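You operate a simulated robot arm through the tools that you are given. There is no shell and no other tool. Be economical: measure what you need, move in short steps, check, and stop when the job is done.

You run a simulated robot arm. Do the job below in one go: nothing can be reset, and whatever is moved stays where it is left.

TASK
Top up the eyewash bottle to its green ring with water from the jug.
Fine: unscrew the cap, pour, set the jug back and screw the cap on tight. Set down upright: service water jug.

Only the result counts: the job must be done as asked and must still hold three seconds after the hand-in. Knocking over, shifting, dropping, spilling or breaking anything else fails it. A push-on lid holds only when it is set on centred and level and pressed home; a screw cap is set on level and turned clockwise until tight.

THE ROBOT
A 7-joint arm with a two-finger parallel gripper, fixed in place. Base frame: the origin is at the foot of the arm, x ahead of it, y to its left, z up. Readings come in m, degrees, newtons and seconds.
With the tool pointing down near the work surface it reaches from about 0.46 to 0.92 m from the base axis. Its first joint turns from -115.0 to 115.0 degrees. Payload 3.91 kg.
Tool frame: the origin (TCP) lies between the finger pads and is the grasp point; the fingertips stand 0.03 m ahead of it; z points along the fingers, y is the line along which they close. The gripper opens to 0.11 m. The fingers are 0.02 m wide and 0.01 m thick; the gripper's body (0.048 by 0.112 m) begins 0.055 m behind the TCP.
Orientation is that of the tool frame in the base frame, as [roll, pitch, yaw] about the fixed x, y, z axes, in that order (R = Rz(yaw) Ry(pitch) Rx(roll)). With the fingers straight down and closing along the base's y, the tool's x points along the base's -x, its y along +y and its z along -z.

THE INTERFACE
- The arm moves only by the tool drive_tool. Its argument "rows" is a list that holds one entry, the list of rows, each a list of 7 numbers: the shift along the base's x, y, z in m, then the turn, a rotation vector about the base's x, y, z in degrees, then the finger opening in m, from 0 to 0.11. In form: [[[dx, dy, dz, wx, wy, wz, jaw], ...]]. A call has 1 to 20 rows; each row is the pose to reach, as a shift and turn from the pose commanded when the call began. A row lasts 0.2 s, in which the tool goes at most 0.05 m and 8.6 degrees; a call with a longer step from one row to the next is refused whole, and so is a gripper value outside its range. Where a pose cannot be reached the arm comes as near as it can. A force on the tool above 50 N (or 10 N above the force at the start of the call, whichever is more), or a blocked arm, ends the call early, and 0.2 s more pass. Each finger travels about 0.153 m/s and halts on what it meets, pressing with about 42 N; the grip force reading is that of the motor and also rises with nothing between the fingers. The clock runs only during rows and for 0.2 s after the last one: add rows that repeat a pose to give the fingers time. It gives the time, the measured TCP pose, the force on the tool (base axes), the opening and the grip force at its end, in the units of the frame above (readings bear some noise), with the torque about the TCP (base axes, N m) and any sound that the robot's microphone picked up.
- Cameras (640 x 400 px; columns grow to the right, rows downward): "scene" is fixed at [0.2242, 0.4986, 1.5522]; the picture's right is [-0.82, -0.57, 0.00], its down [-0.24, 0.35, -0.91] and it looks along [0.51, -0.75, -0.42] (base axes); focal length 316 px, centre (320, 200). "wrist" rides on the gripper at [0.073, 0.017, -0.103] in the tool frame; the picture's right is [-0.23, 0.97, 0.00], its down [-0.76, -0.18, -0.62] and it looks along [-0.61, -0.14, 0.78] (tool axes); focal length 222 px, centre (320, 200). There is no depth. A picture from a camera that has moved, and an enlarged one, comes with that camera's place and axes in the base frame and with its lens. The place of the scene camera against the robot may be out by one fixed shift of up to 0.018 m in any direction.
- capture(camera): a new picture of that camera. It takes no simulated time.
- move_column(by): slides the trunk up (or, below 0, down) by that many m; the arm rides with it, the base frame stays. It gives what a move gives, with no picture.
- enlarge(camera, box): a new picture of the part [left, top, right, bottom] of that camera's present view, enlarged. It takes no simulated time.
- hand_in(): hands the job in; it is judged then, once.

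Work in short steps. Places have to be worked out from the pictures, the camera data and where the tool is seen: move nearer, look again, correct. Check each grasp and each placing, and mend what went wrong. You have 120 turns and 76 pictures in all, those below and enlarged ones among them. Open the gripper and draw the arm clear of the work before you hand the job in, unless the task says otherwise; then end with one line.

The tools are called after ">>>" by a JSON object that holds its "api" and its "payload". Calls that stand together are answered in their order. drive_tool: Moves the arm, as the interface text tells. Its arguments: {"type":"object","properties":{"rows":{"type":"array"}},"required":["rows"]} The other tools are called the same way: move_column (by) slides the trunk up or down; capture (camera) takes a picture; enlarge (camera, box) takes an enlarged picture of a part of a camera's view; hand_in () hands the job in.

At the start:

```text
time_s: 0.0
tool_pos: [0.5462, -0.0985, 1.3143]
orientation: [180.0, -0.1, 179.9]
contact_force: [0.3, -0.5, -0.6]
ft_torque: [0.04, 0.0, 0.01]
width: 0.11
grasp_force: 0.2
trunk travel left (down, up): [-0.8, 0.19]
```

scene: 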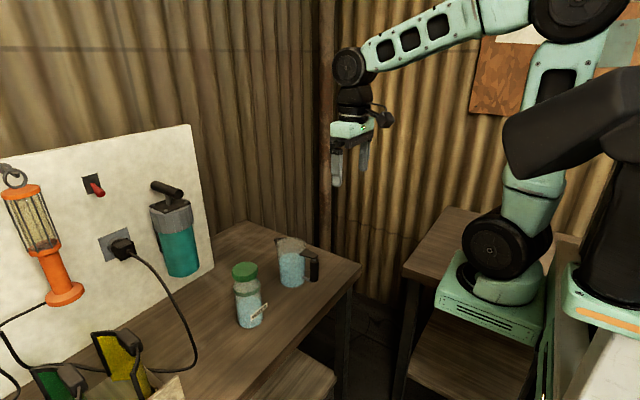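
wrist: 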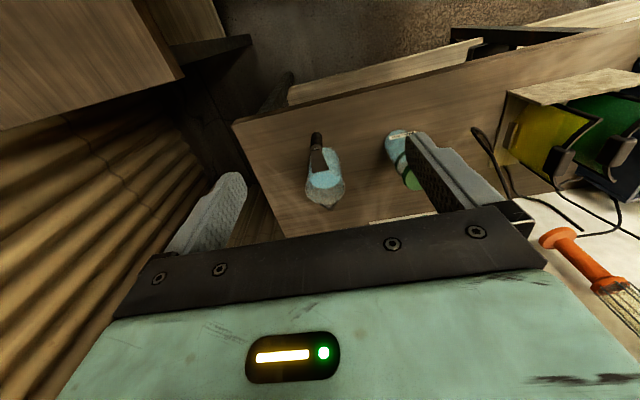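

I start by looking closely at the bottle and jug in both cameras.

>>> {"api": "enlarge", "payload": {"camera": "scene", "box": [210, 220, 340, 340]}}

>>> {"api": "enlarge", "payload": {"camera": "wrist", "box": [270, 100, 470, 225]}}

```text
3.33 times, centred on (275, 280) of scene
camera zoom: at [0.2242, 0.4986, 1.5522], right [-0.82, -0.57, 0.0], down [-0.24, 0.35, -0.91], along [0.51, -0.75, -0.42], focal length 1053 px, centre (470, -67)
```

zoom: 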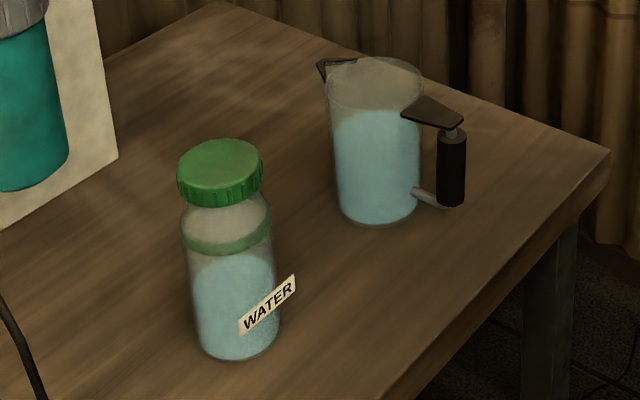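

```text
3.20 times, centred on (370, 162) of wrist
camera zoom: at [0.4738, -0.0814, 1.417], right [0.23, 0.97, 0.0], down [0.76, -0.18, 0.62], along [0.61, -0.14, -0.78], focal length 711 px, centre (160, 320)
```

zoom: 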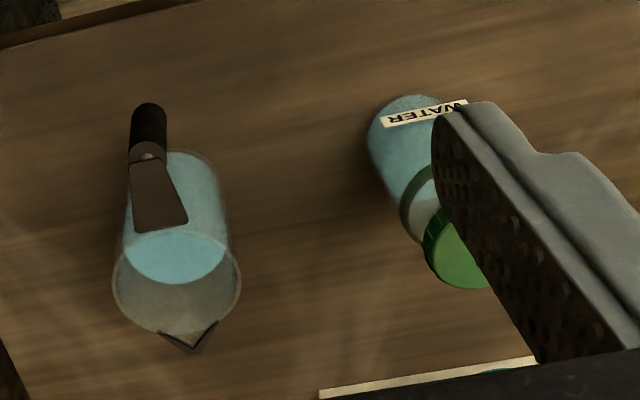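

Triangulating from both views: cap top about (0.76, 0.056, 1.04), jug axis about (0.76, -0.135) with rim at z≈1.015, spout toward +x and handle toward -x; table at z≈0.86. I move to above the bottle at a safe height and look.

>>> {"api": "drive_tool", "payload": {"rows": [[[0.03, 0.02, -0.015, 0, 0, 0, 0.11], [0.06, 0.04, -0.03, 0, 0, 0, 0.11], [0.09, 0.06, -0.045, 0, 0, 0, 0.11], [0.12, 0.08, -0.06, 0, 0, 0, 0.11], [0.13, 0.1, -0.075, 0, 0, 0, 0.11], [0.14, 0.12, -0.09, 0, 0, 0, 0.11], [0.14, 0.14, -0.1, 0, 0, 0, 0.11], [0.14, 0.155, -0.114, 0, 0, 0, 0.11], [0.14, 0.155, -0.114, 0, 0, 0, 0.11]]]}}

>>> {"api": "capture", "payload": {"camera": "wrist"}}

>>> {"api": "capture", "payload": {"camera": "scene"}}

```text
time_s: 2.0
tool_pos: [0.6867, 0.0569, 1.2]
orientation: [-180.0, 0.0, 179.9]
contact_force: [0.0, -0.1, -0.6]
ft_torque: [0.04, -0.01, -0.02]
width: 0.1102
grasp_force: 0.0
trunk travel left (down, up): [-0.8, 0.19]
```

```text
71 pictures are left
camera wrist: at [0.614, 0.0735, 1.3028], right [0.23, 0.97, 0.0], down [0.76, -0.18, 0.62], along [0.61, -0.14, -0.78], focal length 222 px, centre (320, 200)
```

wrist: 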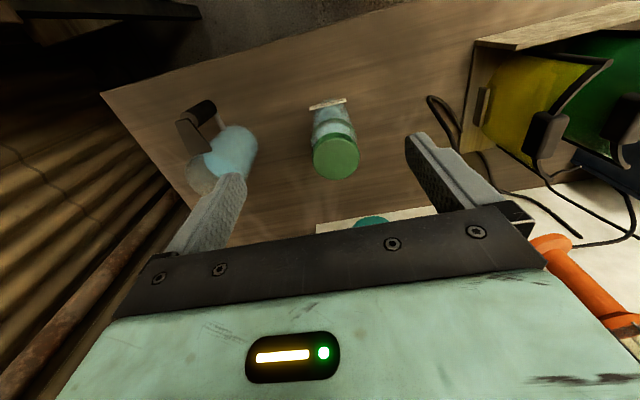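

```text
70 pictures are left
```

scene: 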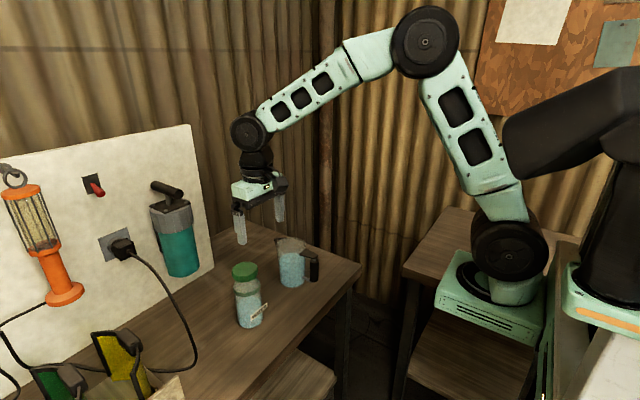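

Cap now estimated at (0.755, 0.062), diameter ≈0.062. I move over it at z=1.13 and recheck.

>>> {"api": "drive_tool", "payload": {"rows": [[[0.035, 0.003, -0.02, 0, 0, 0, 0.11], [0.068, 0.005, -0.05, 0, 0, 0, 0.11], [0.068, 0.005, -0.07, 0, 0, 0, 0.11], [0.068, 0.005, -0.07, 0, 0, 0, 0.11]]]}}

>>> {"api": "capture", "payload": {"camera": "wrist"}}

>>> {"api": "enlarge", "payload": {"camera": "scene", "box": [190, 180, 340, 340]}}

```text
time_s: 3.0
tool_pos: [0.7529, 0.0607, 1.1291]
orientation: [-179.8, 0.0, 179.9]
contact_force: [-0.9, 0.7, -0.4]
ft_torque: [0.05, 0.06, 0.02]
width: 0.11
grasp_force: 0.1
trunk travel left (down, up): [-0.8, 0.19]
```

```text
69 pictures are left
camera wrist: at [0.6812, 0.0787, 1.2327], right [0.23, 0.97, 0.0], down [0.76, -0.18, 0.62], along [0.61, -0.14, -0.78], focal length 222 px, centre (320, 200)
```

wrist: 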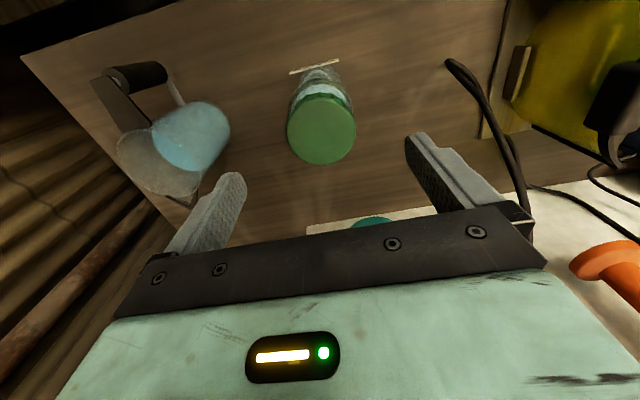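

```text
2.50 times, centred on (265, 260) of scene
camera zoom: at [0.2242, 0.4986, 1.5522], right [-0.82, -0.57, 0.0], down [-0.24, 0.35, -0.91], along [0.51, -0.75, -0.42], focal length 790 px, centre (458, 50)
```

zoom: 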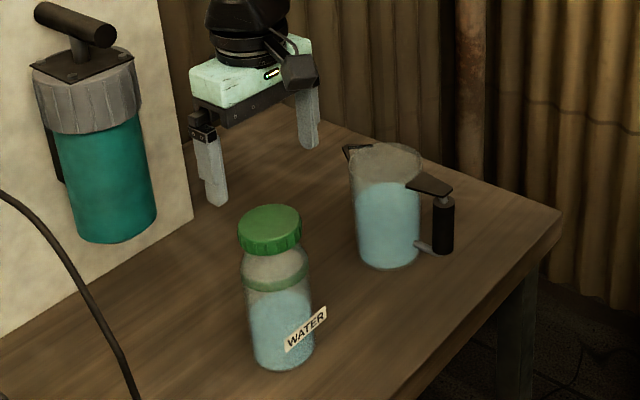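

The two wrist views put the cap top at (0.7525, 0.063, 1.043). I lower so the pads span only the cap and close.

>>> {"api": "drive_tool", "payload": {"rows": [[[0, 0.002, -0.04, 0, 0, 0, 0.11], [0, 0.002, -0.07, 0, 0, 0, 0.11], [0, 0.002, -0.088, 0, 0, 0, 0.11], [0, 0.002, -0.088, 0, 0, 0, 0.085], [0, 0.002, -0.088, 0, 0, 0, 0.085]]]}}

>>> {"api": "capture", "payload": {"camera": "wrist"}}

>>> {"api": "enlarge", "payload": {"camera": "scene", "box": [190, 180, 340, 340]}}

```text
time_s: 4.2
tool_pos: [0.7539, 0.0624, 1.0418]
orientation: [-179.9, 0.0, 179.9]
contact_force: [-0.2, -0.1, -0.2]
ft_torque: [0.03, -0.02, -0.01]
width: 0.085
grasp_force: 0.0
trunk travel left (down, up): [-0.8, 0.19]
```

```text
67 pictures are left
camera wrist: at [0.682, 0.0812, 1.1449], right [0.23, 0.97, 0.0], down [0.76, -0.18, 0.62], along [0.61, -0.14, -0.78], focal length 222 px, centre (320, 200)
```

wrist: 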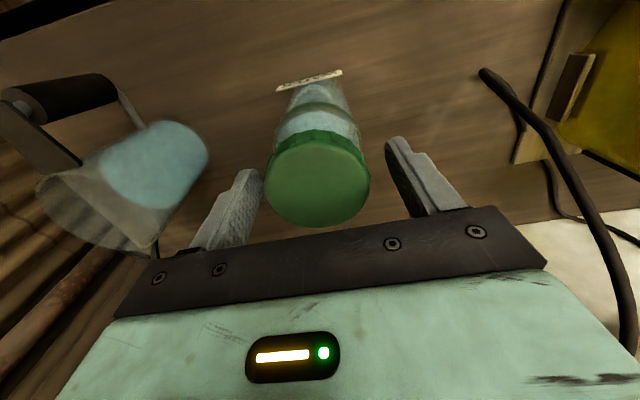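

```text
2.50 times, centred on (265, 260) of scene
camera zoom: at [0.2242, 0.4986, 1.5522], right [-0.82, -0.57, 0.0], down [-0.24, 0.35, -0.91], along [0.51, -0.75, -0.42], focal length 790 px, centre (458, 50)
```

zoom: 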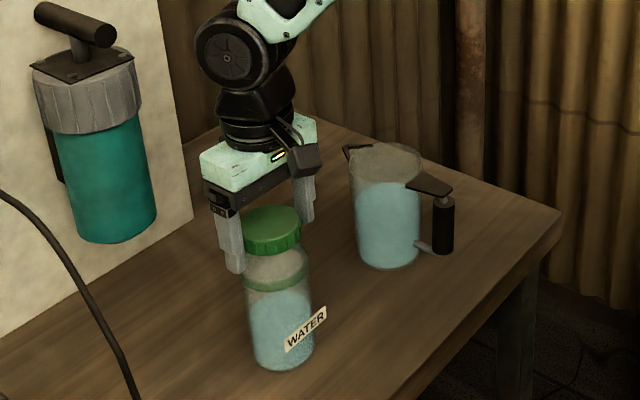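

The cap sits between the pads, offset about 1.5 mm in y. I nudge and close.

>>> {"api": "drive_tool", "payload": {"rows": [[[-0.001, 0.001, 0, 0, 0, 0, 0.085], [-0.001, 0.001, 0, 0, 0, 0, 0.07], [-0.001, 0.001, 0, 0, 0, 0, 0.05], [-0.001, 0.001, 0, 0, 0, 0, 0.05], [-0.001, 0.001, 0, 0, 0, 0, 0.05]]]}}

>>> {"api": "enlarge", "payload": {"camera": "wrist", "box": [220, 70, 420, 250]}}

```text
time_s: 5.4
tool_pos: [0.7531, 0.0644, 1.0413]
orientation: [-179.9, 0.2, 179.9]
contact_force: [0.1, -1.3, 1.3]
ft_torque: [-0.09, -0.05, -0.02]
width: 0.0624
grasp_force: 42.0
trunk travel left (down, up): [-0.8, 0.19]
```

```text
2.22 times, centred on (320, 160) of wrist
camera zoom: at [0.6808, 0.0819, 1.145], right [0.23, 0.97, 0.0], down [0.76, -0.18, 0.62], along [0.61, -0.14, -0.78], focal length 494 px, centre (320, 289)
```

zoom: 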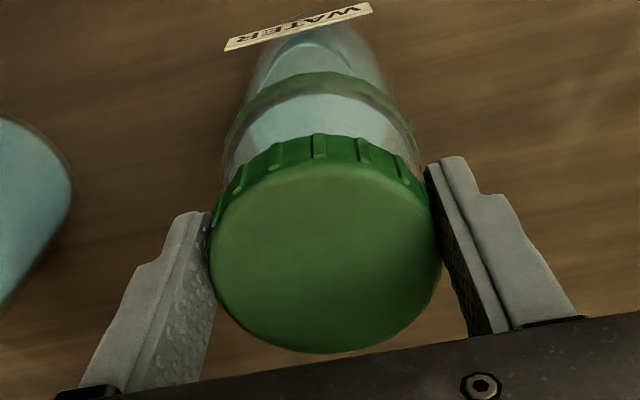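

Gripped at 62.4 mm. I turn counter-clockwise a first 40° and watch torque and whether the label turns along.

>>> {"api": "drive_tool", "payload": {"rows": [[[0, 0, 0, 0, 0, 8, 0.05], [0, 0, 0, 0, 0, 16, 0.05], [0, 0, 0, 0, 0, 24, 0.05], [0, 0, 0, 0, 0, 32, 0.05], [0, 0, 0, 0, 0, 40, 0.05]]]}}

>>> {"api": "enlarge", "payload": {"camera": "scene", "box": [190, 180, 340, 340]}}

```text
time_s: 6.6
tool_pos: [0.7537, 0.0642, 1.0433]
orientation: [-179.8, 0.1, -139.9]
contact_force: [1.6, -2.7, 3.5]
ft_torque: [-0.13, -0.18, -0.03]
width: 0.0627
grasp_force: 41.8
trunk travel left (down, up): [-0.8, 0.19]
```

```text
2.50 times, centred on (265, 260) of scene
camera zoom: at [0.2242, 0.4986, 1.5522], right [-0.82, -0.57, 0.0], down [-0.24, 0.35, -0.91], along [0.51, -0.75, -0.42], focal length 790 px, centre (458, 50)
```

zoom: 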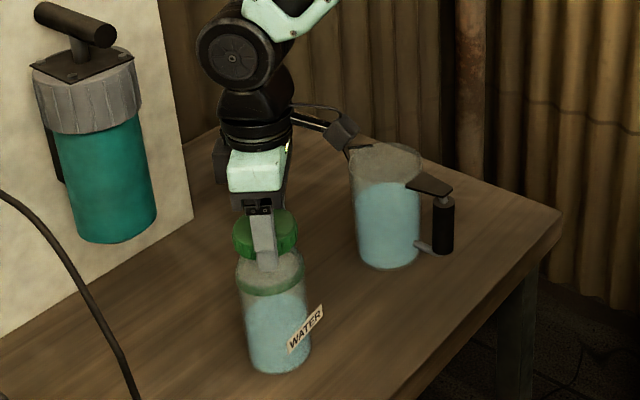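

The cap seems to be turning with little torque. I continue another 48°.

>>> {"api": "drive_tool", "payload": {"rows": [[[0, 0, 0, 0, 0, 8, 0.05], [0, 0, 0, 0, 0, 16, 0.05], [0, 0, 0, 0, 0, 24, 0.05], [0, 0, 0, 0, 0, 32, 0.05], [0, 0, 0, 0, 0, 40, 0.05], [0, 0, 0, 0, 0, 48, 0.05]]]}}

>>> {"api": "enlarge", "payload": {"camera": "scene", "box": [190, 180, 340, 340]}}

```text
time_s: 8.0
tool_pos: [0.7543, 0.0649, 1.0428]
orientation: [-179.8, 0.1, -91.9]
contact_force: [3.0, 1.0, 7.7]
ft_torque: [0.1, -0.41, -0.04]
width: 0.0627
grasp_force: 41.9
trunk travel left (down, up): [-0.8, 0.19]
```

```text
2.50 times, centred on (265, 260) of scene
camera zoom: at [0.2242, 0.4986, 1.5522], right [-0.82, -0.57, 0.0], down [-0.24, 0.35, -0.91], along [0.51, -0.75, -0.42], focal length 790 px, centre (458, 50)
```

zoom: 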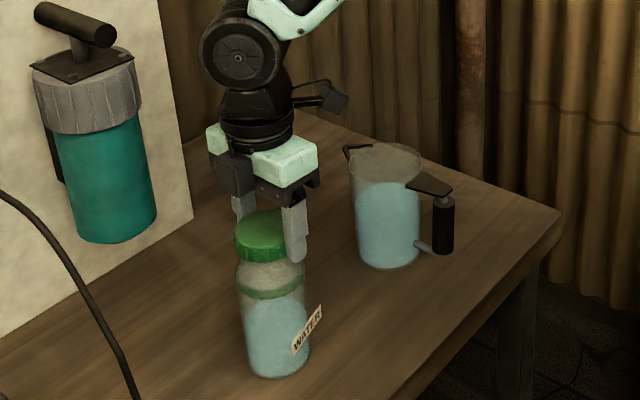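

Bottle seems to have shifted a few mm; I check the wrist view for centring.

>>> {"api": "capture", "payload": {"camera": "wrist"}}

```text
62 pictures are left
camera wrist: at [0.7338, -0.0071, 1.1457], right [-0.97, 0.26, 0.0], down [0.2, 0.75, 0.62], along [0.16, 0.6, -0.78], focal length 222 px, centre (320, 200)
```

wrist: 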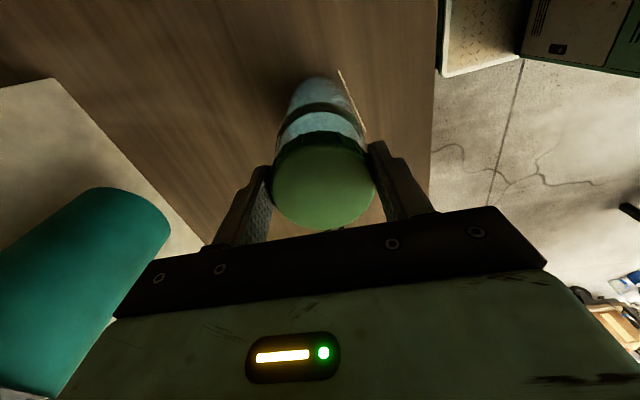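

Cap is centred within 2–3 mm. I continue turning, easing up 1 mm to follow the thread.

>>> {"api": "drive_tool", "payload": {"rows": [[[0, 0, 0.0005, 0, 0, 8, 0.05], [0, 0, 0.001, 0, 0, 16, 0.05], [0, 0, 0.001, 0, 0, 24, 0.05], [0, 0, 0.0015, 0, 0, 32, 0.05], [0, 0, 0.002, 0, 0, 40, 0.05]]]}}

>>> {"api": "enlarge", "payload": {"camera": "scene", "box": [190, 180, 340, 340]}}

```text
time_s: 9.2
tool_pos: [0.7526, 0.062, 1.0417]
orientation: [180.0, 0.2, -51.9]
contact_force: [0.7, -0.2, -1.9]
ft_torque: [0.01, -0.01, -0.01]
width: 0.0628
grasp_force: 41.2
trunk travel left (down, up): [-0.8, 0.19]
```

```text
2.50 times, centred on (265, 260) of scene
camera zoom: at [0.2242, 0.4986, 1.5522], right [-0.82, -0.57, 0.0], down [-0.24, 0.35, -0.91], along [0.51, -0.75, -0.42], focal length 790 px, centre (458, 50)
```

zoom: 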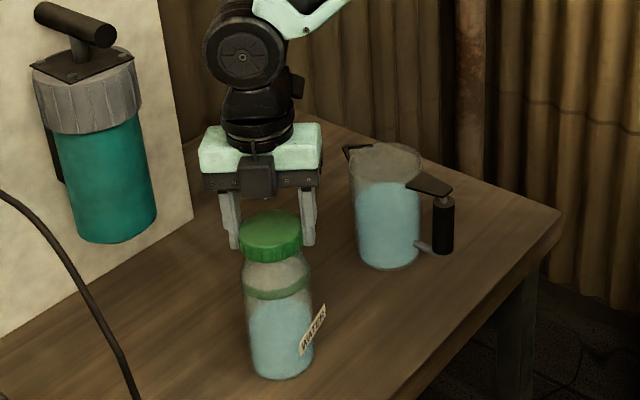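

Forces have dropped to near zero; I check the wrist view to see whether the cap is still held and how the bottle stands.

>>> {"api": "capture", "payload": {"camera": "wrist"}}

```text
60 pictures are left
camera wrist: at [0.7844, -0.0037, 1.1462], right [-0.91, -0.42, 0.0], down [-0.33, 0.71, 0.62], along [-0.26, 0.57, -0.78], focal length 222 px, centre (320, 200)
```

wrist: 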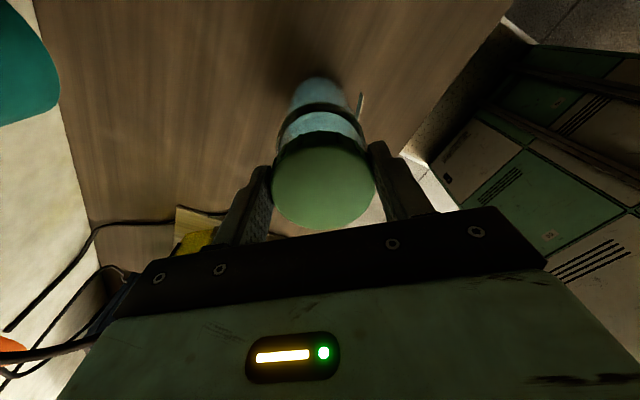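

Cap is still well held. I turn another 48° with a small rise.

>>> {"api": "drive_tool", "payload": {"rows": [[[0, 0, 0.0005, 0, 0, 8, 0.05], [0, 0, 0.001, 0, 0, 16, 0.05], [0, 0, 0.001, 0, 0, 24, 0.05], [0, 0, 0.0015, 0, 0, 32, 0.05], [0, 0, 0.002, 0, 0, 40, 0.05], [0, 0, 0.002, 0, 0, 48, 0.05]]]}}

>>> {"api": "enlarge", "payload": {"camera": "scene", "box": [190, 180, 340, 340]}}

```text
time_s: 10.6
tool_pos: [0.7548, 0.0637, 1.0455]
orientation: [-179.8, 0.1, -4.0]
contact_force: [0.7, 0.2, -1.5]
ft_torque: [-0.01, -0.01, 0.01]
width: 0.063
grasp_force: 42.3
trunk travel left (down, up): [-0.8, 0.19]
```

```text
2.50 times, centred on (265, 260) of scene
camera zoom: at [0.2242, 0.4986, 1.5522], right [-0.82, -0.57, 0.0], down [-0.24, 0.35, -0.91], along [0.51, -0.75, -0.42], focal length 790 px, centre (458, 50)
```

zoom: 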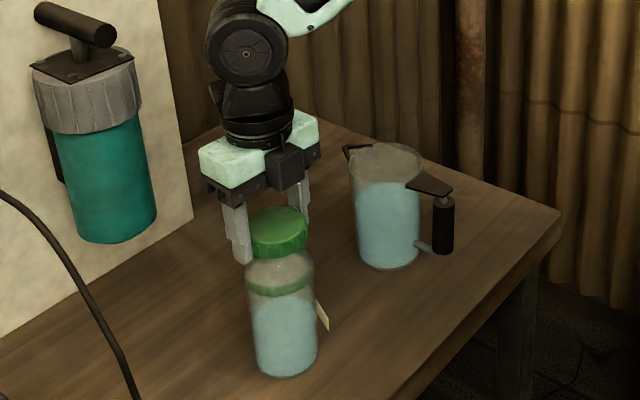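

The label swung with the cap in this last segment: my rising removed the table friction. I press down now and continue with pressure.

>>> {"api": "drive_tool", "payload": {"rows": [[[0, 0, -0.003, 0, 0, 0, 0.05], [0, 0, -0.006, 0, 0, 0, 0.05], [0, 0, -0.006, 0, 0, 0, 0.05]]]}}

```text
time_s: 11.4
tool_pos: [0.7541, 0.0643, 1.0431]
orientation: [-179.8, -0.2, -4.1]
contact_force: [-0.5, 3.8, 22.5]
ft_torque: [-0.2, 0.37, -0.03]
width: 0.0629
grasp_force: 42.0
trunk travel left (down, up): [-0.8, 0.19]
```

Now 22 N of down pressure. I turn a further 32° counter-clockwise.

>>> {"api": "drive_tool", "payload": {"rows": [[[0, 0, 0, 0, 0, 8, 0.05], [0, 0, 0, 0, 0, 16, 0.05], [0, 0, 0, 0, 0, 24, 0.05], [0, 0, 0, 0, 0, 32, 0.05]]]}}

>>> {"api": "enlarge", "payload": {"camera": "scene", "box": [190, 180, 340, 340]}}

```text
time_s: 12.4
tool_pos: [0.7523, 0.0641, 1.0418]
orientation: [-180.0, -0.1, 28.1]
contact_force: [0.9, 9.4, 33.2]
ft_torque: [0.52, 0.01, -0.04]
width: 0.0629
grasp_force: 41.8
trunk travel left (down, up): [-0.8, 0.19]
```

```text
2.50 times, centred on (265, 260) of scene
camera zoom: at [0.2242, 0.4986, 1.5522], right [-0.82, -0.57, 0.0], down [-0.24, 0.35, -0.91], along [0.51, -0.75, -0.42], focal length 790 px, centre (458, 50)
```

zoom: 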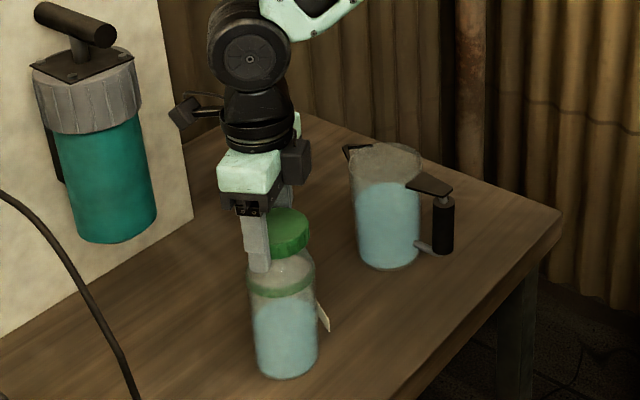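

The bottle now stays still while the cap turns (force rising from the thread). I continue 40°, easing 2 mm.

>>> {"api": "drive_tool", "payload": {"rows": [[[0, 0, 0.001, 0, 0, 8, 0.05], [0, 0, 0.0015, 0, 0, 16, 0.05], [0, 0, 0.002, 0, 0, 24, 0.05], [0, 0, 0.0025, 0, 0, 32, 0.05], [0, 0, 0.003, 0, 0, 40, 0.05]]]}}

```text
time_s: 13.6
tool_pos: [0.7473, 0.0724, 1.0397]
orientation: [-179.7, 0.4, 60.2]
contact_force: [-0.9, 0.9, 8.7]
ft_torque: [-0.15, -0.07, -0.01]
width: 0.0628
grasp_force: 42.3
out of reach, approached as far as the arm can: row 4, 5
trunk travel left (down, up): [-0.8, 0.19]
```

Wrist limit reached near yaw 60° and the tool drifted ~8 mm. I release and look.

>>> {"api": "drive_tool", "payload": {"rows": [[[0, 0, 0, 0, 0, 0, 0.075], [0, 0, 0, 0, 0, 0, 0.085], [0, 0, 0, 0, 0, 0, 0.085]]]}}

>>> {"api": "capture", "payload": {"camera": "wrist"}}

>>> {"api": "enlarge", "payload": {"camera": "scene", "box": [190, 180, 340, 340]}}

```text
time_s: 14.4
tool_pos: [0.7492, 0.0721, 1.0391]
orientation: [-179.7, 0.5, 60.2]
contact_force: [-0.8, -0.6, -0.3]
ft_torque: [0.0, -0.02, 0.02]
width: 0.085
grasp_force: 0.0
trunk travel left (down, up): [-0.8, 0.19]
```

```text
57 pictures are left
camera wrist: at [0.799, 0.1289, 1.1423], right [0.73, -0.68, 0.0], down [-0.53, -0.57, 0.63], along [-0.43, -0.46, -0.78], focal length 222 px, centre (320, 200)
```

wrist: 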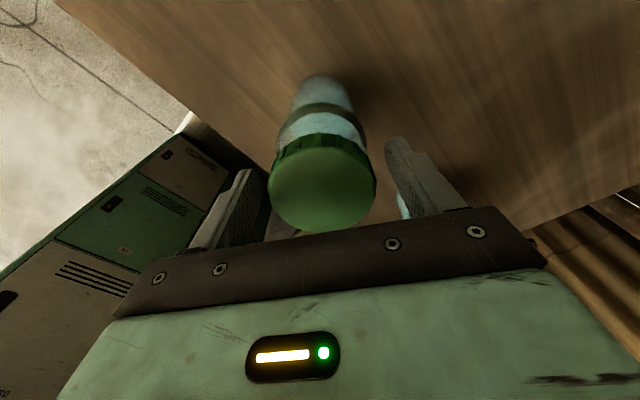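

```text
2.50 times, centred on (265, 260) of scene
camera zoom: at [0.2242, 0.4986, 1.5522], right [-0.82, -0.57, 0.0], down [-0.24, 0.35, -0.91], along [0.51, -0.75, -0.42], focal length 790 px, centre (458, 50)
```

zoom: 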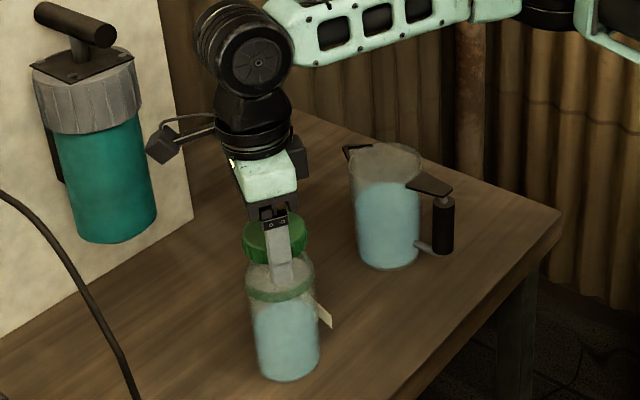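

Bottle stands upright, cap now near (0.751, 0.076). I rise and rotate the wrist back in two calls.

>>> {"api": "drive_tool", "payload": {"rows": [[[0, 0, 0.03, 0, 0, 0, 0.09], [0, 0, 0.06, 0, 0, 0, 0.1], [0, 0, 0.06, 0, 0, -8, 0.1], [0, 0, 0.06, 0, 0, -16, 0.1], [0, 0, 0.06, 0, 0, -24, 0.1], [0, 0, 0.06, 0, 0, -32, 0.1], [0, 0, 0.06, 0, 0, -40, 0.1], [0, 0, 0.06, 0, 0, -48, 0.1], [0, 0, 0.06, 0, 0, -56, 0.1], [0, 0, 0.06, 0, 0, -64, 0.1], [0, 0, 0.06, 0, 0, -72, 0.1], [0, 0, 0.06, 0, 0, -80, 0.1], [0, 0, 0.06, 0, 0, -88, 0.1], [0, 0, 0.06, 0, 0, -96, 0.1], [0, 0, 0.06, 0, 0, -104, 0.1], [0, 0, 0.06, 0, 0, -112, 0.1], [0, 0, 0.06, 0, 0, -120, 0.1]]]}}

>>> {"api": "drive_tool", "payload": {"rows": [[[0, 0, 0, 0, 0, -8, 0.1], [0, 0, 0, 0, 0, -16, 0.1], [0, 0, 0, 0, 0, -24, 0.1], [0, 0, 0, 0, 0, -32, 0.1], [0, 0, 0, 0, 0, -40, 0.1], [0, 0, 0, 0, 0, -48, 0.1], [0, 0, 0, 0, 0, -56, 0.1], [0, 0, 0, 0, 0, -64, 0.1], [0, 0, 0, 0, 0, -72, 0.1], [0, 0, 0, 0, 0, -80, 0.1], [0, 0, 0, 0, 0, -88, 0.1], [0, 0, 0, 0, 0, -96, 0.1], [0, 0, 0, 0, 0, -104, 0.1], [0, 0, 0, 0, 0, -112, 0.1], [0, 0, 0, 0, 0, -120, 0.1], [0, 0, 0, 0, 0, -128, 0.1], [0, 0, 0, 0, 0, -136, 0.1]]]}}

>>> {"api": "capture", "payload": {"camera": "wrist"}}

```text
time_s: 18.0
tool_pos: [0.7469, 0.0725, 1.0997]
orientation: [-179.7, 0.5, -59.9]
contact_force: [1.1, -0.2, -0.3]
ft_torque: [-0.04, 0.03, -0.01]
width: 0.1
grasp_force: 0.1
trunk travel left (down, up): [-0.8, 0.19]
```

```text
time_s: 21.6
tool_pos: [0.7467, 0.0726, 1.0999]
orientation: [-179.7, 0.4, 164.1]
contact_force: [-1.3, -0.3, 0.6]
ft_torque: [0.01, 0.0, 0.02]
width: 0.1001
grasp_force: 0.1
trunk travel left (down, up): [-0.8, 0.19]
```

```text
55 pictures are left
camera wrist: at [0.6812, 0.1108, 1.2028], right [0.49, 0.87, 0.0], down [0.68, -0.37, 0.63], along [0.55, -0.31, -0.78], focal length 222 px, centre (320, 200)
```

wrist: 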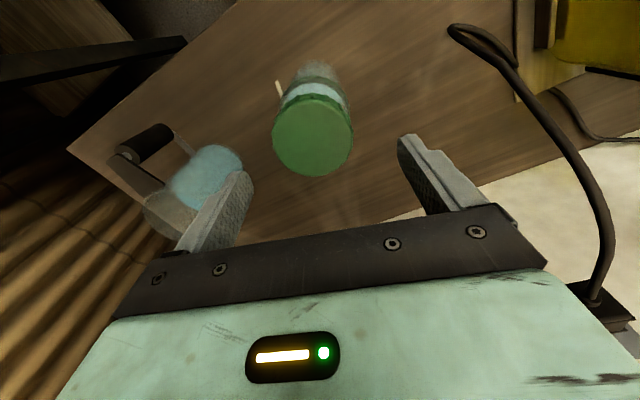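

Cap at about (0.743, 0.0695). I descend around it, recheck centring through the grip.

>>> {"api": "drive_tool", "payload": {"rows": [[[-0.0035, -0.003, -0.03, 0, 0, 0, 0.1], [-0.0035, -0.003, -0.058, 0, 0, 0, 0.1], [-0.0035, -0.003, -0.058, 0, 0, 0, 0.08], [-0.0035, -0.003, -0.058, 0, 0, 0, 0.08]]]}}

>>> {"api": "capture", "payload": {"camera": "wrist"}}

>>> {"api": "enlarge", "payload": {"camera": "scene", "box": [190, 180, 340, 340]}}

```text
time_s: 22.6
tool_pos: [0.7453, 0.0697, 1.0424]
orientation: [-179.7, 0.5, 164.3]
contact_force: [0.2, -0.1, 0.5]
ft_torque: [0.0, 0.01, 0.01]
width: 0.08
grasp_force: 0.0
trunk travel left (down, up): [-0.8, 0.19]
```

```text
54 pictures are left
camera wrist: at [0.6781, 0.1078, 1.1447], right [0.48, 0.88, 0.0], down [0.68, -0.37, 0.63], along [0.55, -0.31, -0.78], focal length 222 px, centre (320, 200)
```

wrist: 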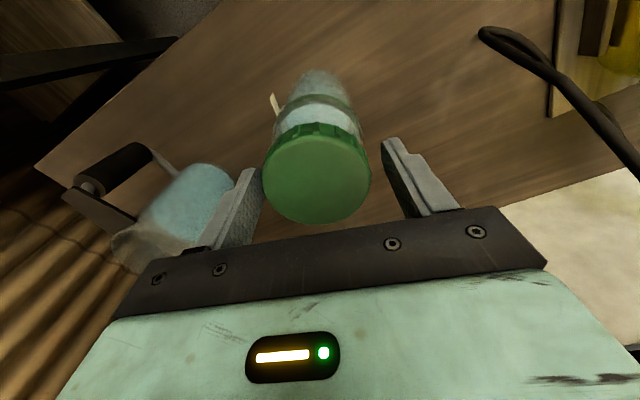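

```text
2.50 times, centred on (265, 260) of scene
camera zoom: at [0.2242, 0.4986, 1.5522], right [-0.82, -0.57, 0.0], down [-0.24, 0.35, -0.91], along [0.51, -0.75, -0.42], focal length 790 px, centre (458, 50)
```

zoom: 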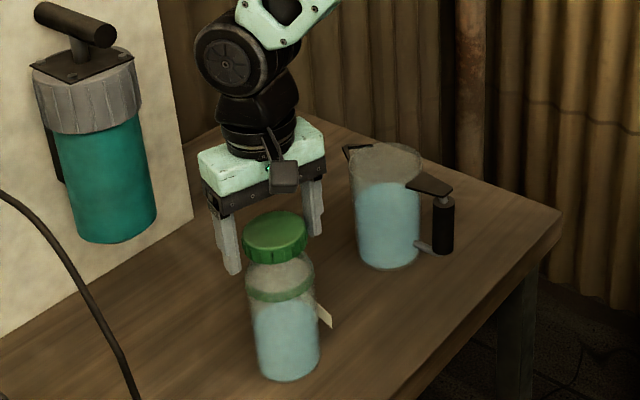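

Cap lies about 10 mm off toward the robot along the tool x. I shift by (-0.010, +0.004) and look again.

>>> {"api": "drive_tool", "payload": {"rows": [[[-0.005, 0.002, 0, 0, 0, 0, 0.08], [-0.01, 0.004, 0, 0, 0, 0, 0.08], [-0.01, 0.004, 0, 0, 0, 0, 0.08]]]}}

>>> {"api": "capture", "payload": {"camera": "wrist"}}

```text
time_s: 23.4
tool_pos: [0.7338, 0.0744, 1.0425]
orientation: [-179.6, 0.5, 164.2]
contact_force: [0.2, -0.1, -1.1]
ft_torque: [-0.01, -0.02, -0.04]
width: 0.08
grasp_force: 0.1
trunk travel left (down, up): [-0.8, 0.19]
```

```text
52 pictures are left
camera wrist: at [0.668, 0.1117, 1.1452], right [0.48, 0.88, 0.0], down [0.68, -0.37, 0.63], along [0.55, -0.31, -0.78], focal length 222 px, centre (320, 200)
```

wrist: 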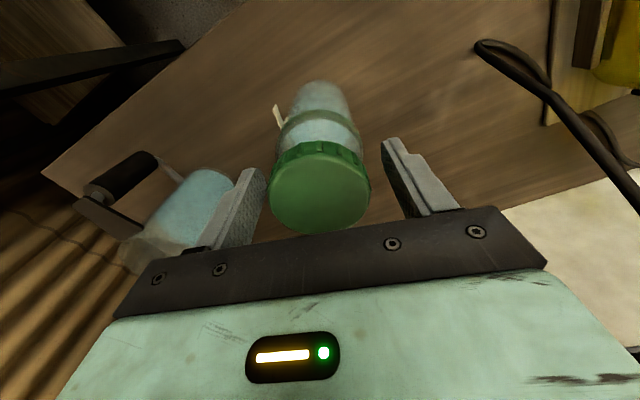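

Slight overshoot; I correct +3 mm in x, grip, then press down.

>>> {"api": "drive_tool", "payload": {"rows": [[[0.003, -0.001, 0, 0, 0, 0, 0.08], [0.003, -0.001, 0, 0, 0, 0, 0.06], [0.003, -0.001, 0, 0, 0, 0, 0.05], [0.003, -0.001, 0, 0, 0, 0, 0.05], [0.003, -0.001, -0.003, 0, 0, 0, 0.05], [0.003, -0.001, -0.005, 0, 0, 0, 0.05], [0.003, -0.001, -0.005, 0, 0, 0, 0.05]]]}}

```text
time_s: 25.0
tool_pos: [0.7369, 0.0731, 1.0413]
orientation: [-179.9, 0.7, 164.3]
contact_force: [-0.1, -8.0, 35.0]
ft_torque: [-0.4, -0.27, -0.07]
width: 0.0619
grasp_force: 42.3
trunk travel left (down, up): [-0.8, 0.19]
```

Pressed at 35 N. I turn in steps, easing slightly upward.

>>> {"api": "drive_tool", "payload": {"rows": [[[0, 0, 0.0005, 0, 0, 8, 0.05], [0, 0, 0.001, 0, 0, 16, 0.05], [0, 0, 0.0015, 0, 0, 24, 0.05], [0, 0, 0.002, 0, 0, 32, 0.05], [0, 0, 0.0025, 0, 0, 40, 0.05]]]}}

>>> {"api": "enlarge", "payload": {"camera": "scene", "box": [210, 220, 300, 340]}}

```text
time_s: 26.2
tool_pos: [0.7376, 0.0738, 1.0384]
orientation: [-179.8, 0.5, -155.5]
contact_force: [3.3, -5.0, 15.2]
ft_torque: [-0.33, -0.4, -0.05]
width: 0.0616
grasp_force: 42.2
trunk travel left (down, up): [-0.8, 0.19]
```

```text
3.33 times, centred on (255, 280) of scene
camera zoom: at [0.2242, 0.4986, 1.5522], right [-0.82, -0.57, 0.0], down [-0.24, 0.35, -0.91], along [0.51, -0.75, -0.42], focal length 1053 px, centre (537, -67)
```

zoom: 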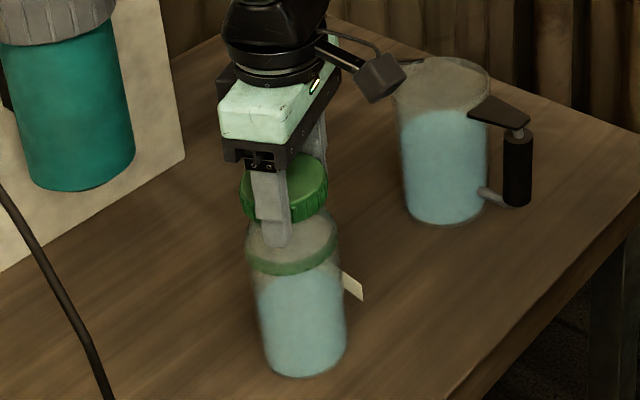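

The bottle holds still and the cap turns. I continue with the z command held.

>>> {"api": "drive_tool", "payload": {"rows": [[[0, 0, 0, 0, 0, 8, 0.05], [0, 0, 0, 0, 0, 16, 0.05], [0, 0, 0, 0, 0, 24, 0.05], [0, 0, 0, 0, 0, 32, 0.05], [0, 0, 0, 0, 0, 40, 0.05], [0, 0, 0, 0, 0, 48, 0.05], [0, 0, 0, 0, 0, 56, 0.05], [0, 0, 0, 0, 0, 64, 0.05]]]}}

>>> {"api": "enlarge", "payload": {"camera": "scene", "box": [210, 220, 300, 340]}}

```text
time_s: 28.0
tool_pos: [0.7365, 0.0744, 1.0401]
orientation: [-179.6, 0.4, -91.5]
contact_force: [6.9, -0.1, 15.9]
ft_torque: [0.11, -0.74, -0.08]
width: 0.0614
grasp_force: 42.1
trunk travel left (down, up): [-0.8, 0.19]
```

```text
3.33 times, centred on (255, 280) of scene
camera zoom: at [0.2242, 0.4986, 1.5522], right [-0.82, -0.57, 0.0], down [-0.24, 0.35, -0.91], along [0.51, -0.75, -0.42], focal length 1053 px, centre (537, -67)
```

zoom: 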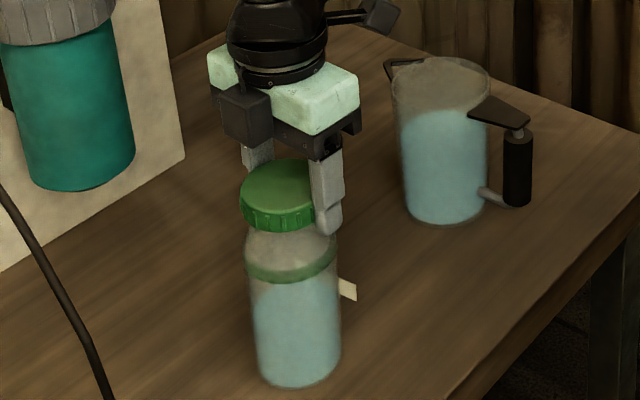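

Continue another 72°.

>>> {"api": "drive_tool", "payload": {"rows": [[[0, 0, 0, 0, 0, 8, 0.05], [0, 0, 0, 0, 0, 16, 0.05], [0, 0, 0, 0, 0, 24, 0.05], [0, 0, 0, 0, 0, 32, 0.05], [0, 0, 0, 0, 0, 40, 0.05], [0, 0, 0, 0, 0, 48, 0.05], [0, 0, 0, 0, 0, 56, 0.05], [0, 0, 0, 0, 0, 64, 0.05], [0, 0, 0, 0, 0, 72, 0.05]]]}}

>>> {"api": "enlarge", "payload": {"camera": "scene", "box": [210, 220, 300, 340]}}

```text
time_s: 30.0
tool_pos: [0.7363, 0.0745, 1.0407]
orientation: [-179.6, 0.4, -19.5]
contact_force: [2.7, 10.2, 24.7]
ft_torque: [1.26, -0.1, -0.12]
width: 0.0616
grasp_force: 42.0
trunk travel left (down, up): [-0.8, 0.19]
```

```text
3.33 times, centred on (255, 280) of scene
camera zoom: at [0.2242, 0.4986, 1.5522], right [-0.82, -0.57, 0.0], down [-0.24, 0.35, -0.91], along [0.51, -0.75, -0.42], focal length 1053 px, centre (537, -67)
```

zoom: 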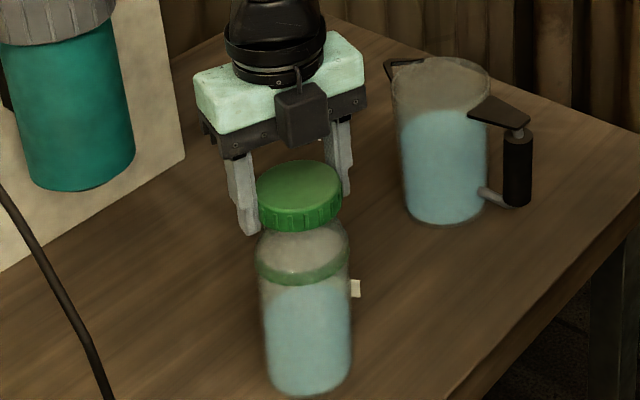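

Gap between cap and ring has grown: the cap is rising. I ease the pressure and test a small lift.

>>> {"api": "drive_tool", "payload": {"rows": [[[0, 0, 0.004, 0, 0, 0, 0.05], [0, 0, 0.008, 0, 0, 0, 0.05], [0, 0, 0.012, 0, 0, 0, 0.05], [0, 0, 0.012, 0, 0, 0, 0.05]]]}}

>>> {"api": "enlarge", "payload": {"camera": "scene", "box": [210, 220, 300, 340]}}

```text
time_s: 31.0
tool_pos: [0.7366, 0.0731, 1.05]
orientation: [-179.7, 0.6, -19.7]
contact_force: [0.7, -0.7, -2.3]
ft_torque: [0.01, -0.03, 0.03]
width: 0.0614
grasp_force: 41.7
trunk travel left (down, up): [-0.8, 0.19]
```

```text
3.33 times, centred on (255, 280) of scene
camera zoom: at [0.2242, 0.4986, 1.5522], right [-0.82, -0.57, 0.0], down [-0.24, 0.35, -0.91], along [0.51, -0.75, -0.42], focal length 1053 px, centre (537, -67)
```

zoom: 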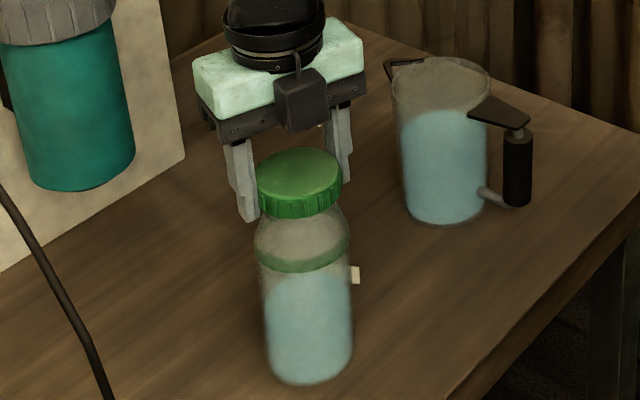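

The bottle lifts along, so still threaded. I set it back down with pressure and turn on.

>>> {"api": "drive_tool", "payload": {"rows": [[[0, 0, -0.005, 0, 0, 0, 0.05], [0, 0, -0.01, 0, 0, 0, 0.05], [0, 0, -0.012, 0, 0, 0, 0.05], [0, 0, -0.012, 0, 0, 8, 0.05], [0, 0, -0.012, 0, 0, 16, 0.05], [0, 0, -0.012, 0, 0, 24, 0.05], [0, 0, -0.012, 0, 0, 32, 0.05], [0, 0, -0.012, 0, 0, 40, 0.05], [0, 0, -0.0115, 0, 0, 48, 0.05], [0, 0, -0.011, 0, 0, 56, 0.05], [0, 0, -0.011, 0, 0, 64, 0.05], [0, 0, -0.011, 0, 0, 70, 0.05]]]}}

>>> {"api": "enlarge", "payload": {"camera": "scene", "box": [210, 220, 300, 340]}}

>>> {"api": "capture", "payload": {"camera": "wrist"}}

```text
time_s: 33.6
tool_pos: [0.7374, 0.0738, 1.0421]
orientation: [-179.7, 0.5, 50.4]
contact_force: [-3.8, 2.5, 10.5]
ft_torque: [0.01, 0.44, -0.05]
width: 0.0619
grasp_force: 42.2
trunk travel left (down, up): [-0.8, 0.19]
```

```text
3.33 times, centred on (255, 280) of scene
camera zoom: at [0.2242, 0.4986, 1.5522], right [-0.82, -0.57, 0.0], down [-0.24, 0.35, -0.91], along [0.51, -0.75, -0.42], focal length 1053 px, centre (537, -67)
```

zoom: 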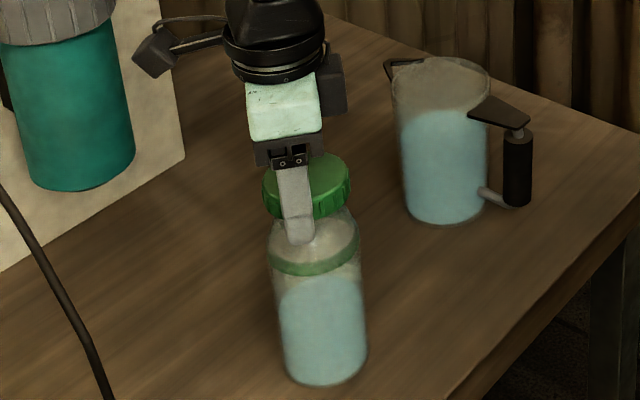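

```text
46 pictures are left
camera wrist: at [0.7963, 0.1198, 1.1435], right [0.61, -0.8, 0.0], down [-0.62, -0.47, 0.63], along [-0.5, -0.38, -0.78], focal length 222 px, centre (320, 200)
```

wrist: 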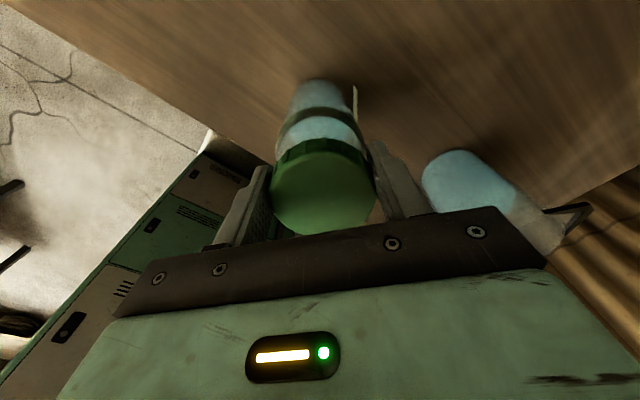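

Cap is higher again. I release, rise, rotate back 226° and re-approach centred at about (0.735, 0.071).

>>> {"api": "drive_tool", "payload": {"rows": [[[0, 0, 0, 0, 0, 0, 0.075], [0, 0, 0, 0, 0, 0, 0.085], [0, 0, 0.03, 0, 0, 0, 0.1], [0, 0, 0.055, 0, 0, 0, 0.1], [0, 0, 0.055, 0, 0, -8, 0.1], [0, 0, 0.055, 0, 0, -16, 0.1], [0, 0, 0.055, 0, 0, -24, 0.1], [0, 0, 0.055, 0, 0, -32, 0.1], [0, 0, 0.055, 0, 0, -40, 0.1], [0, 0, 0.055, 0, 0, -48, 0.1], [0, 0, 0.055, 0, 0, -56, 0.1], [0, 0, 0.055, 0, 0, -64, 0.1], [0, 0, 0.055, 0, 0, -72, 0.1], [0, 0, 0.055, 0, 0, -80, 0.1], [0, 0, 0.055, 0, 0, -88, 0.1], [0, 0, 0.055, 0, 0, -96, 0.1], [0, 0, 0.055, 0, 0, -104, 0.1], [0, 0, 0.055, 0, 0, -112, 0.1]]]}}

>>> {"api": "drive_tool", "payload": {"rows": [[[0, 0, 0, 0, 0, -8, 0.1], [0, 0, 0, 0, 0, -16, 0.1], [0, 0, 0, 0, 0, -24, 0.1], [0, 0, 0, 0, 0, -32, 0.1], [0, 0, 0, 0, 0, -40, 0.1], [0, 0, 0, 0, 0, -48, 0.1], [0, 0, 0, 0, 0, -56, 0.1], [0, 0, 0, 0, 0, -64, 0.1], [0, 0, 0, 0, 0, -72, 0.1], [0, 0, 0, 0, 0, -80, 0.1], [0, 0, 0, 0, 0, -88, 0.1], [0, 0, 0, 0, 0, -96, 0.1], [0, 0, 0, 0, 0, -104, 0.1], [0, 0, 0, 0, 0, -112, 0.1], [-0.002, -0.003, -0.03, 0, 0, -114, 0.1], [-0.002, -0.003, -0.053, 0, 0, -114, 0.09], [-0.002, -0.003, -0.053, 0, 0, -114, 0.08]]]}}

>>> {"api": "capture", "payload": {"camera": "wrist"}}

```text
time_s: 37.4
tool_pos: [0.7374, 0.0727, 1.0954]
orientation: [-179.7, 0.5, -61.9]
contact_force: [0.7, 0.6, -0.1]
ft_torque: [0.02, 0.0, -0.02]
width: 0.0998
grasp_force: 0.0
trunk travel left (down, up): [-0.8, 0.19]
```

```text
time_s: 41.0
tool_pos: [0.7339, 0.0714, 1.0434]
orientation: [-179.6, 0.4, -175.8]
contact_force: [-0.1, 0.1, -0.2]
ft_torque: [-0.02, -0.02, 0.03]
width: 0.08
grasp_force: 0.0
trunk travel left (down, up): [-0.8, 0.19]
```

```text
45 pictures are left
camera wrist: at [0.6601, 0.0836, 1.1454], right [0.15, 0.99, 0.0], down [0.77, -0.12, 0.63], along [0.62, -0.1, -0.78], focal length 222 px, centre (320, 200)
```

wrist: 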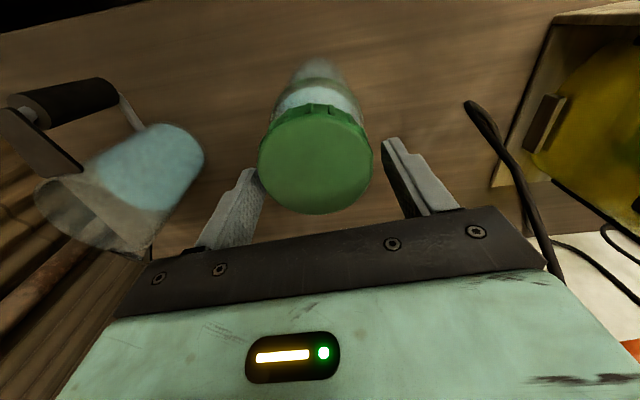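

The cap now appears ~15–18 mm off in x; I check with the scene camera before moving.

>>> {"api": "enlarge", "payload": {"camera": "scene", "box": [210, 220, 300, 340]}}

```text
3.33 times, centred on (255, 280) of scene
camera zoom: at [0.2242, 0.4986, 1.5522], right [-0.82, -0.57, 0.0], down [-0.24, 0.35, -0.91], along [0.51, -0.75, -0.42], focal length 1053 px, centre (537, -67)
```

zoom: 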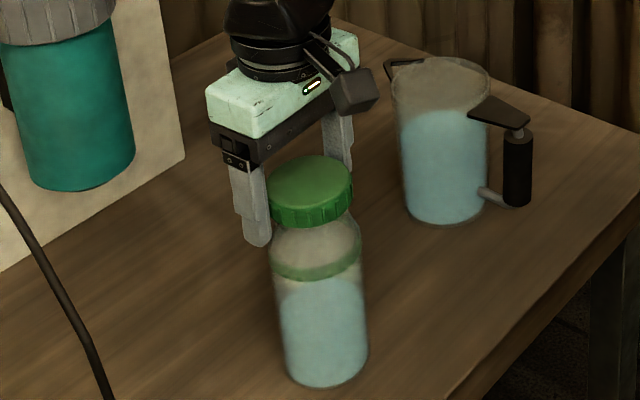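

Scene shows the cap ~10 mm off toward -x; comparing symmetric wrist views, the true centred image row is ≈178 and the cap is near (0.7245, 0.068), top at ≈1.039. I shift there, slightly lower, and check.

>>> {"api": "drive_tool", "payload": {"rows": [[[-0.005, -0.002, 0, 0, 0, 0, 0.08], [-0.0095, -0.0035, 0, 0, 0, 0, 0.08], [-0.0095, -0.0035, -0.006, 0, 0, 0, 0.08], [-0.0095, -0.0035, -0.006, 0, 0, 0, 0.08]]]}}

>>> {"api": "capture", "payload": {"camera": "wrist"}}

>>> {"api": "enlarge", "payload": {"camera": "scene", "box": [210, 220, 300, 340]}}

```text
time_s: 42.0
tool_pos: [0.7255, 0.0665, 1.0367]
orientation: [-179.6, 0.5, -175.7]
contact_force: [0.5, 0.0, 0.3]
ft_torque: [-0.01, 0.02, 0.03]
width: 0.0801
grasp_force: 0.1
trunk travel left (down, up): [-0.8, 0.19]
```

```text
43 pictures are left
camera wrist: at [0.6506, 0.0798, 1.1392], right [0.15, 0.99, 0.0], down [0.77, -0.12, 0.63], along [0.62, -0.1, -0.78], focal length 222 px, centre (320, 200)
```

wrist: 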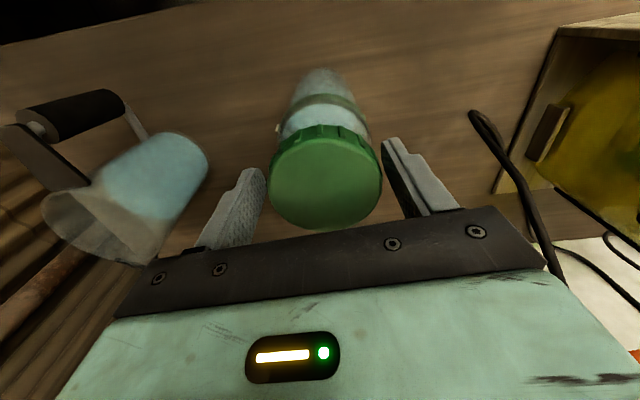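

```text
3.33 times, centred on (255, 280) of scene
camera zoom: at [0.2242, 0.4986, 1.5522], right [-0.82, -0.57, 0.0], down [-0.24, 0.35, -0.91], along [0.51, -0.75, -0.42], focal length 1053 px, centre (537, -67)
```

zoom: 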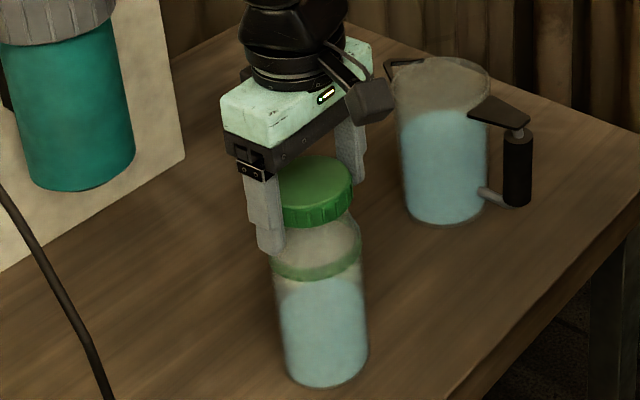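

Well centred now (row 179). I grip, press, and turn 72°.

>>> {"api": "drive_tool", "payload": {"rows": [[[0, 0, 0, 0, 0, 0, 0.06], [0, 0, 0, 0, 0, 0, 0.05], [0, 0, 0, 0, 0, 0, 0.05], [0, 0, -0.003, 0, 0, 0, 0.05], [0, 0, -0.005, 0, 0, 0, 0.05], [0, 0, -0.005, 0, 0, 8, 0.05], [0, 0, -0.005, 0, 0, 16, 0.05], [0, 0, -0.005, 0, 0, 24, 0.05], [0, 0, -0.005, 0, 0, 32, 0.05], [0, 0, -0.005, 0, 0, 40, 0.05], [0, 0, -0.005, 0, 0, 48, 0.05], [0, 0, -0.005, 0, 0, 56, 0.05], [0, 0, -0.005, 0, 0, 64, 0.05], [0, 0, -0.005, 0, 0, 72, 0.05]]]}}

```text
time_s: 45.0
tool_pos: [0.7246, 0.0676, 1.0321]
orientation: [-179.5, 0.5, -103.6]
contact_force: [1.1, 5.6, 31.4]
ft_torque: [0.23, 0.04, -0.01]
width: 0.063
grasp_force: 42.7
trunk travel left (down, up): [-0.8, 0.19]
```

>>> {"api": "drive_tool", "payload": {"rows": [[[0, 0, 0.0003, 0, 0, 8, 0.05], [0, 0, 0.0006, 0, 0, 16, 0.05], [0, 0, 0.0009, 0, 0, 24, 0.05], [0, 0, 0.0012, 0, 0, 32, 0.05], [0, 0, 0.0015, 0, 0, 40, 0.05], [0, 0, 0.0018, 0, 0, 48, 0.05], [0, 0, 0.002, 0, 0, 56, 0.05], [0, 0, 0.002, 0, 0, 64, 0.05], [0, 0, 0.002, 0, 0, 72, 0.05]]]}}

>>> {"api": "enlarge", "payload": {"camera": "scene", "box": [210, 220, 300, 340]}}

```text
time_s: 47.0
tool_pos: [0.7249, 0.0647, 1.0334]
orientation: [-179.7, 0.6, -31.5]
contact_force: [-1.0, -4.8, 8.3]
ft_torque: [-0.83, -0.25, -0.13]
width: 0.0631
grasp_force: 42.0
trunk travel left (down, up): [-0.8, 0.19]
```

```text
3.33 times, centred on (255, 280) of scene
camera zoom: at [0.2242, 0.4986, 1.5522], right [-0.82, -0.57, 0.0], down [-0.24, 0.35, -0.91], along [0.51, -0.75, -0.42], focal length 1053 px, centre (537, -67)
```

zoom: 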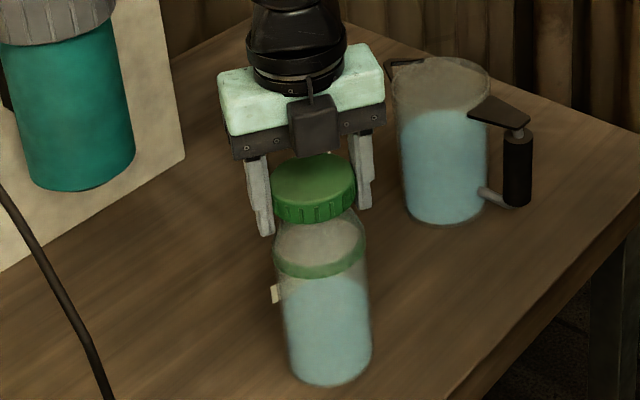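

This time the bottle turned along — fingers lower perhaps touched the shoulder. I release, rise 7 mm, regrip and press harder.

>>> {"api": "drive_tool", "payload": {"rows": [[[0, 0, 0, 0, 0, 0, 0.07], [0, 0, 0, 0, 0, 0, 0.08], [0, 0, 0.009, 0, 0, 0, 0.08], [0, 0, 0.009, 0, 0, 0, 0.06], [0, 0, 0.009, 0, 0, 0, 0.05], [0, 0, 0.009, 0, 0, 0, 0.05], [0, 0, 0.006, 0, 0, 0, 0.05], [0, 0, 0.004, 0, 0, 0, 0.05], [0, 0, 0.003, 0, 0, 0, 0.05], [0, 0, 0.003, 0, 0, 0, 0.05]]]}}

>>> {"api": "capture", "payload": {"camera": "wrist"}}

```text
time_s: 49.2
tool_pos: [0.727, 0.0665, 1.0404]
orientation: [-179.3, 0.1, -31.9]
contact_force: [0.1, -3.2, 20.7]
ft_torque: [-0.22, 0.46, -0.02]
width: 0.0628
grasp_force: 41.8
trunk travel left (down, up): [-0.8, 0.19]
stopped in row 10: the force on the tool passed its limit at 51 N (the readings are from after the stop); the commanded pose is now the measured one
```

```text
40 pictures are left
camera wrist: at [0.7795, 0.0145, 1.1433], right [-0.71, -0.71, -0.01], down [-0.56, 0.55, 0.63], along [-0.44, 0.45, -0.78], focal length 222 px, centre (320, 200)
```

wrist: 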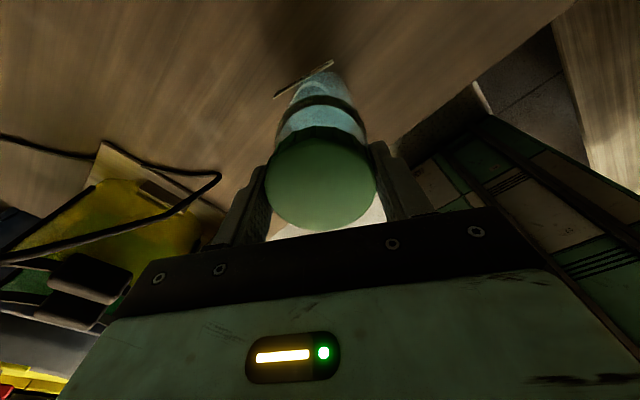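

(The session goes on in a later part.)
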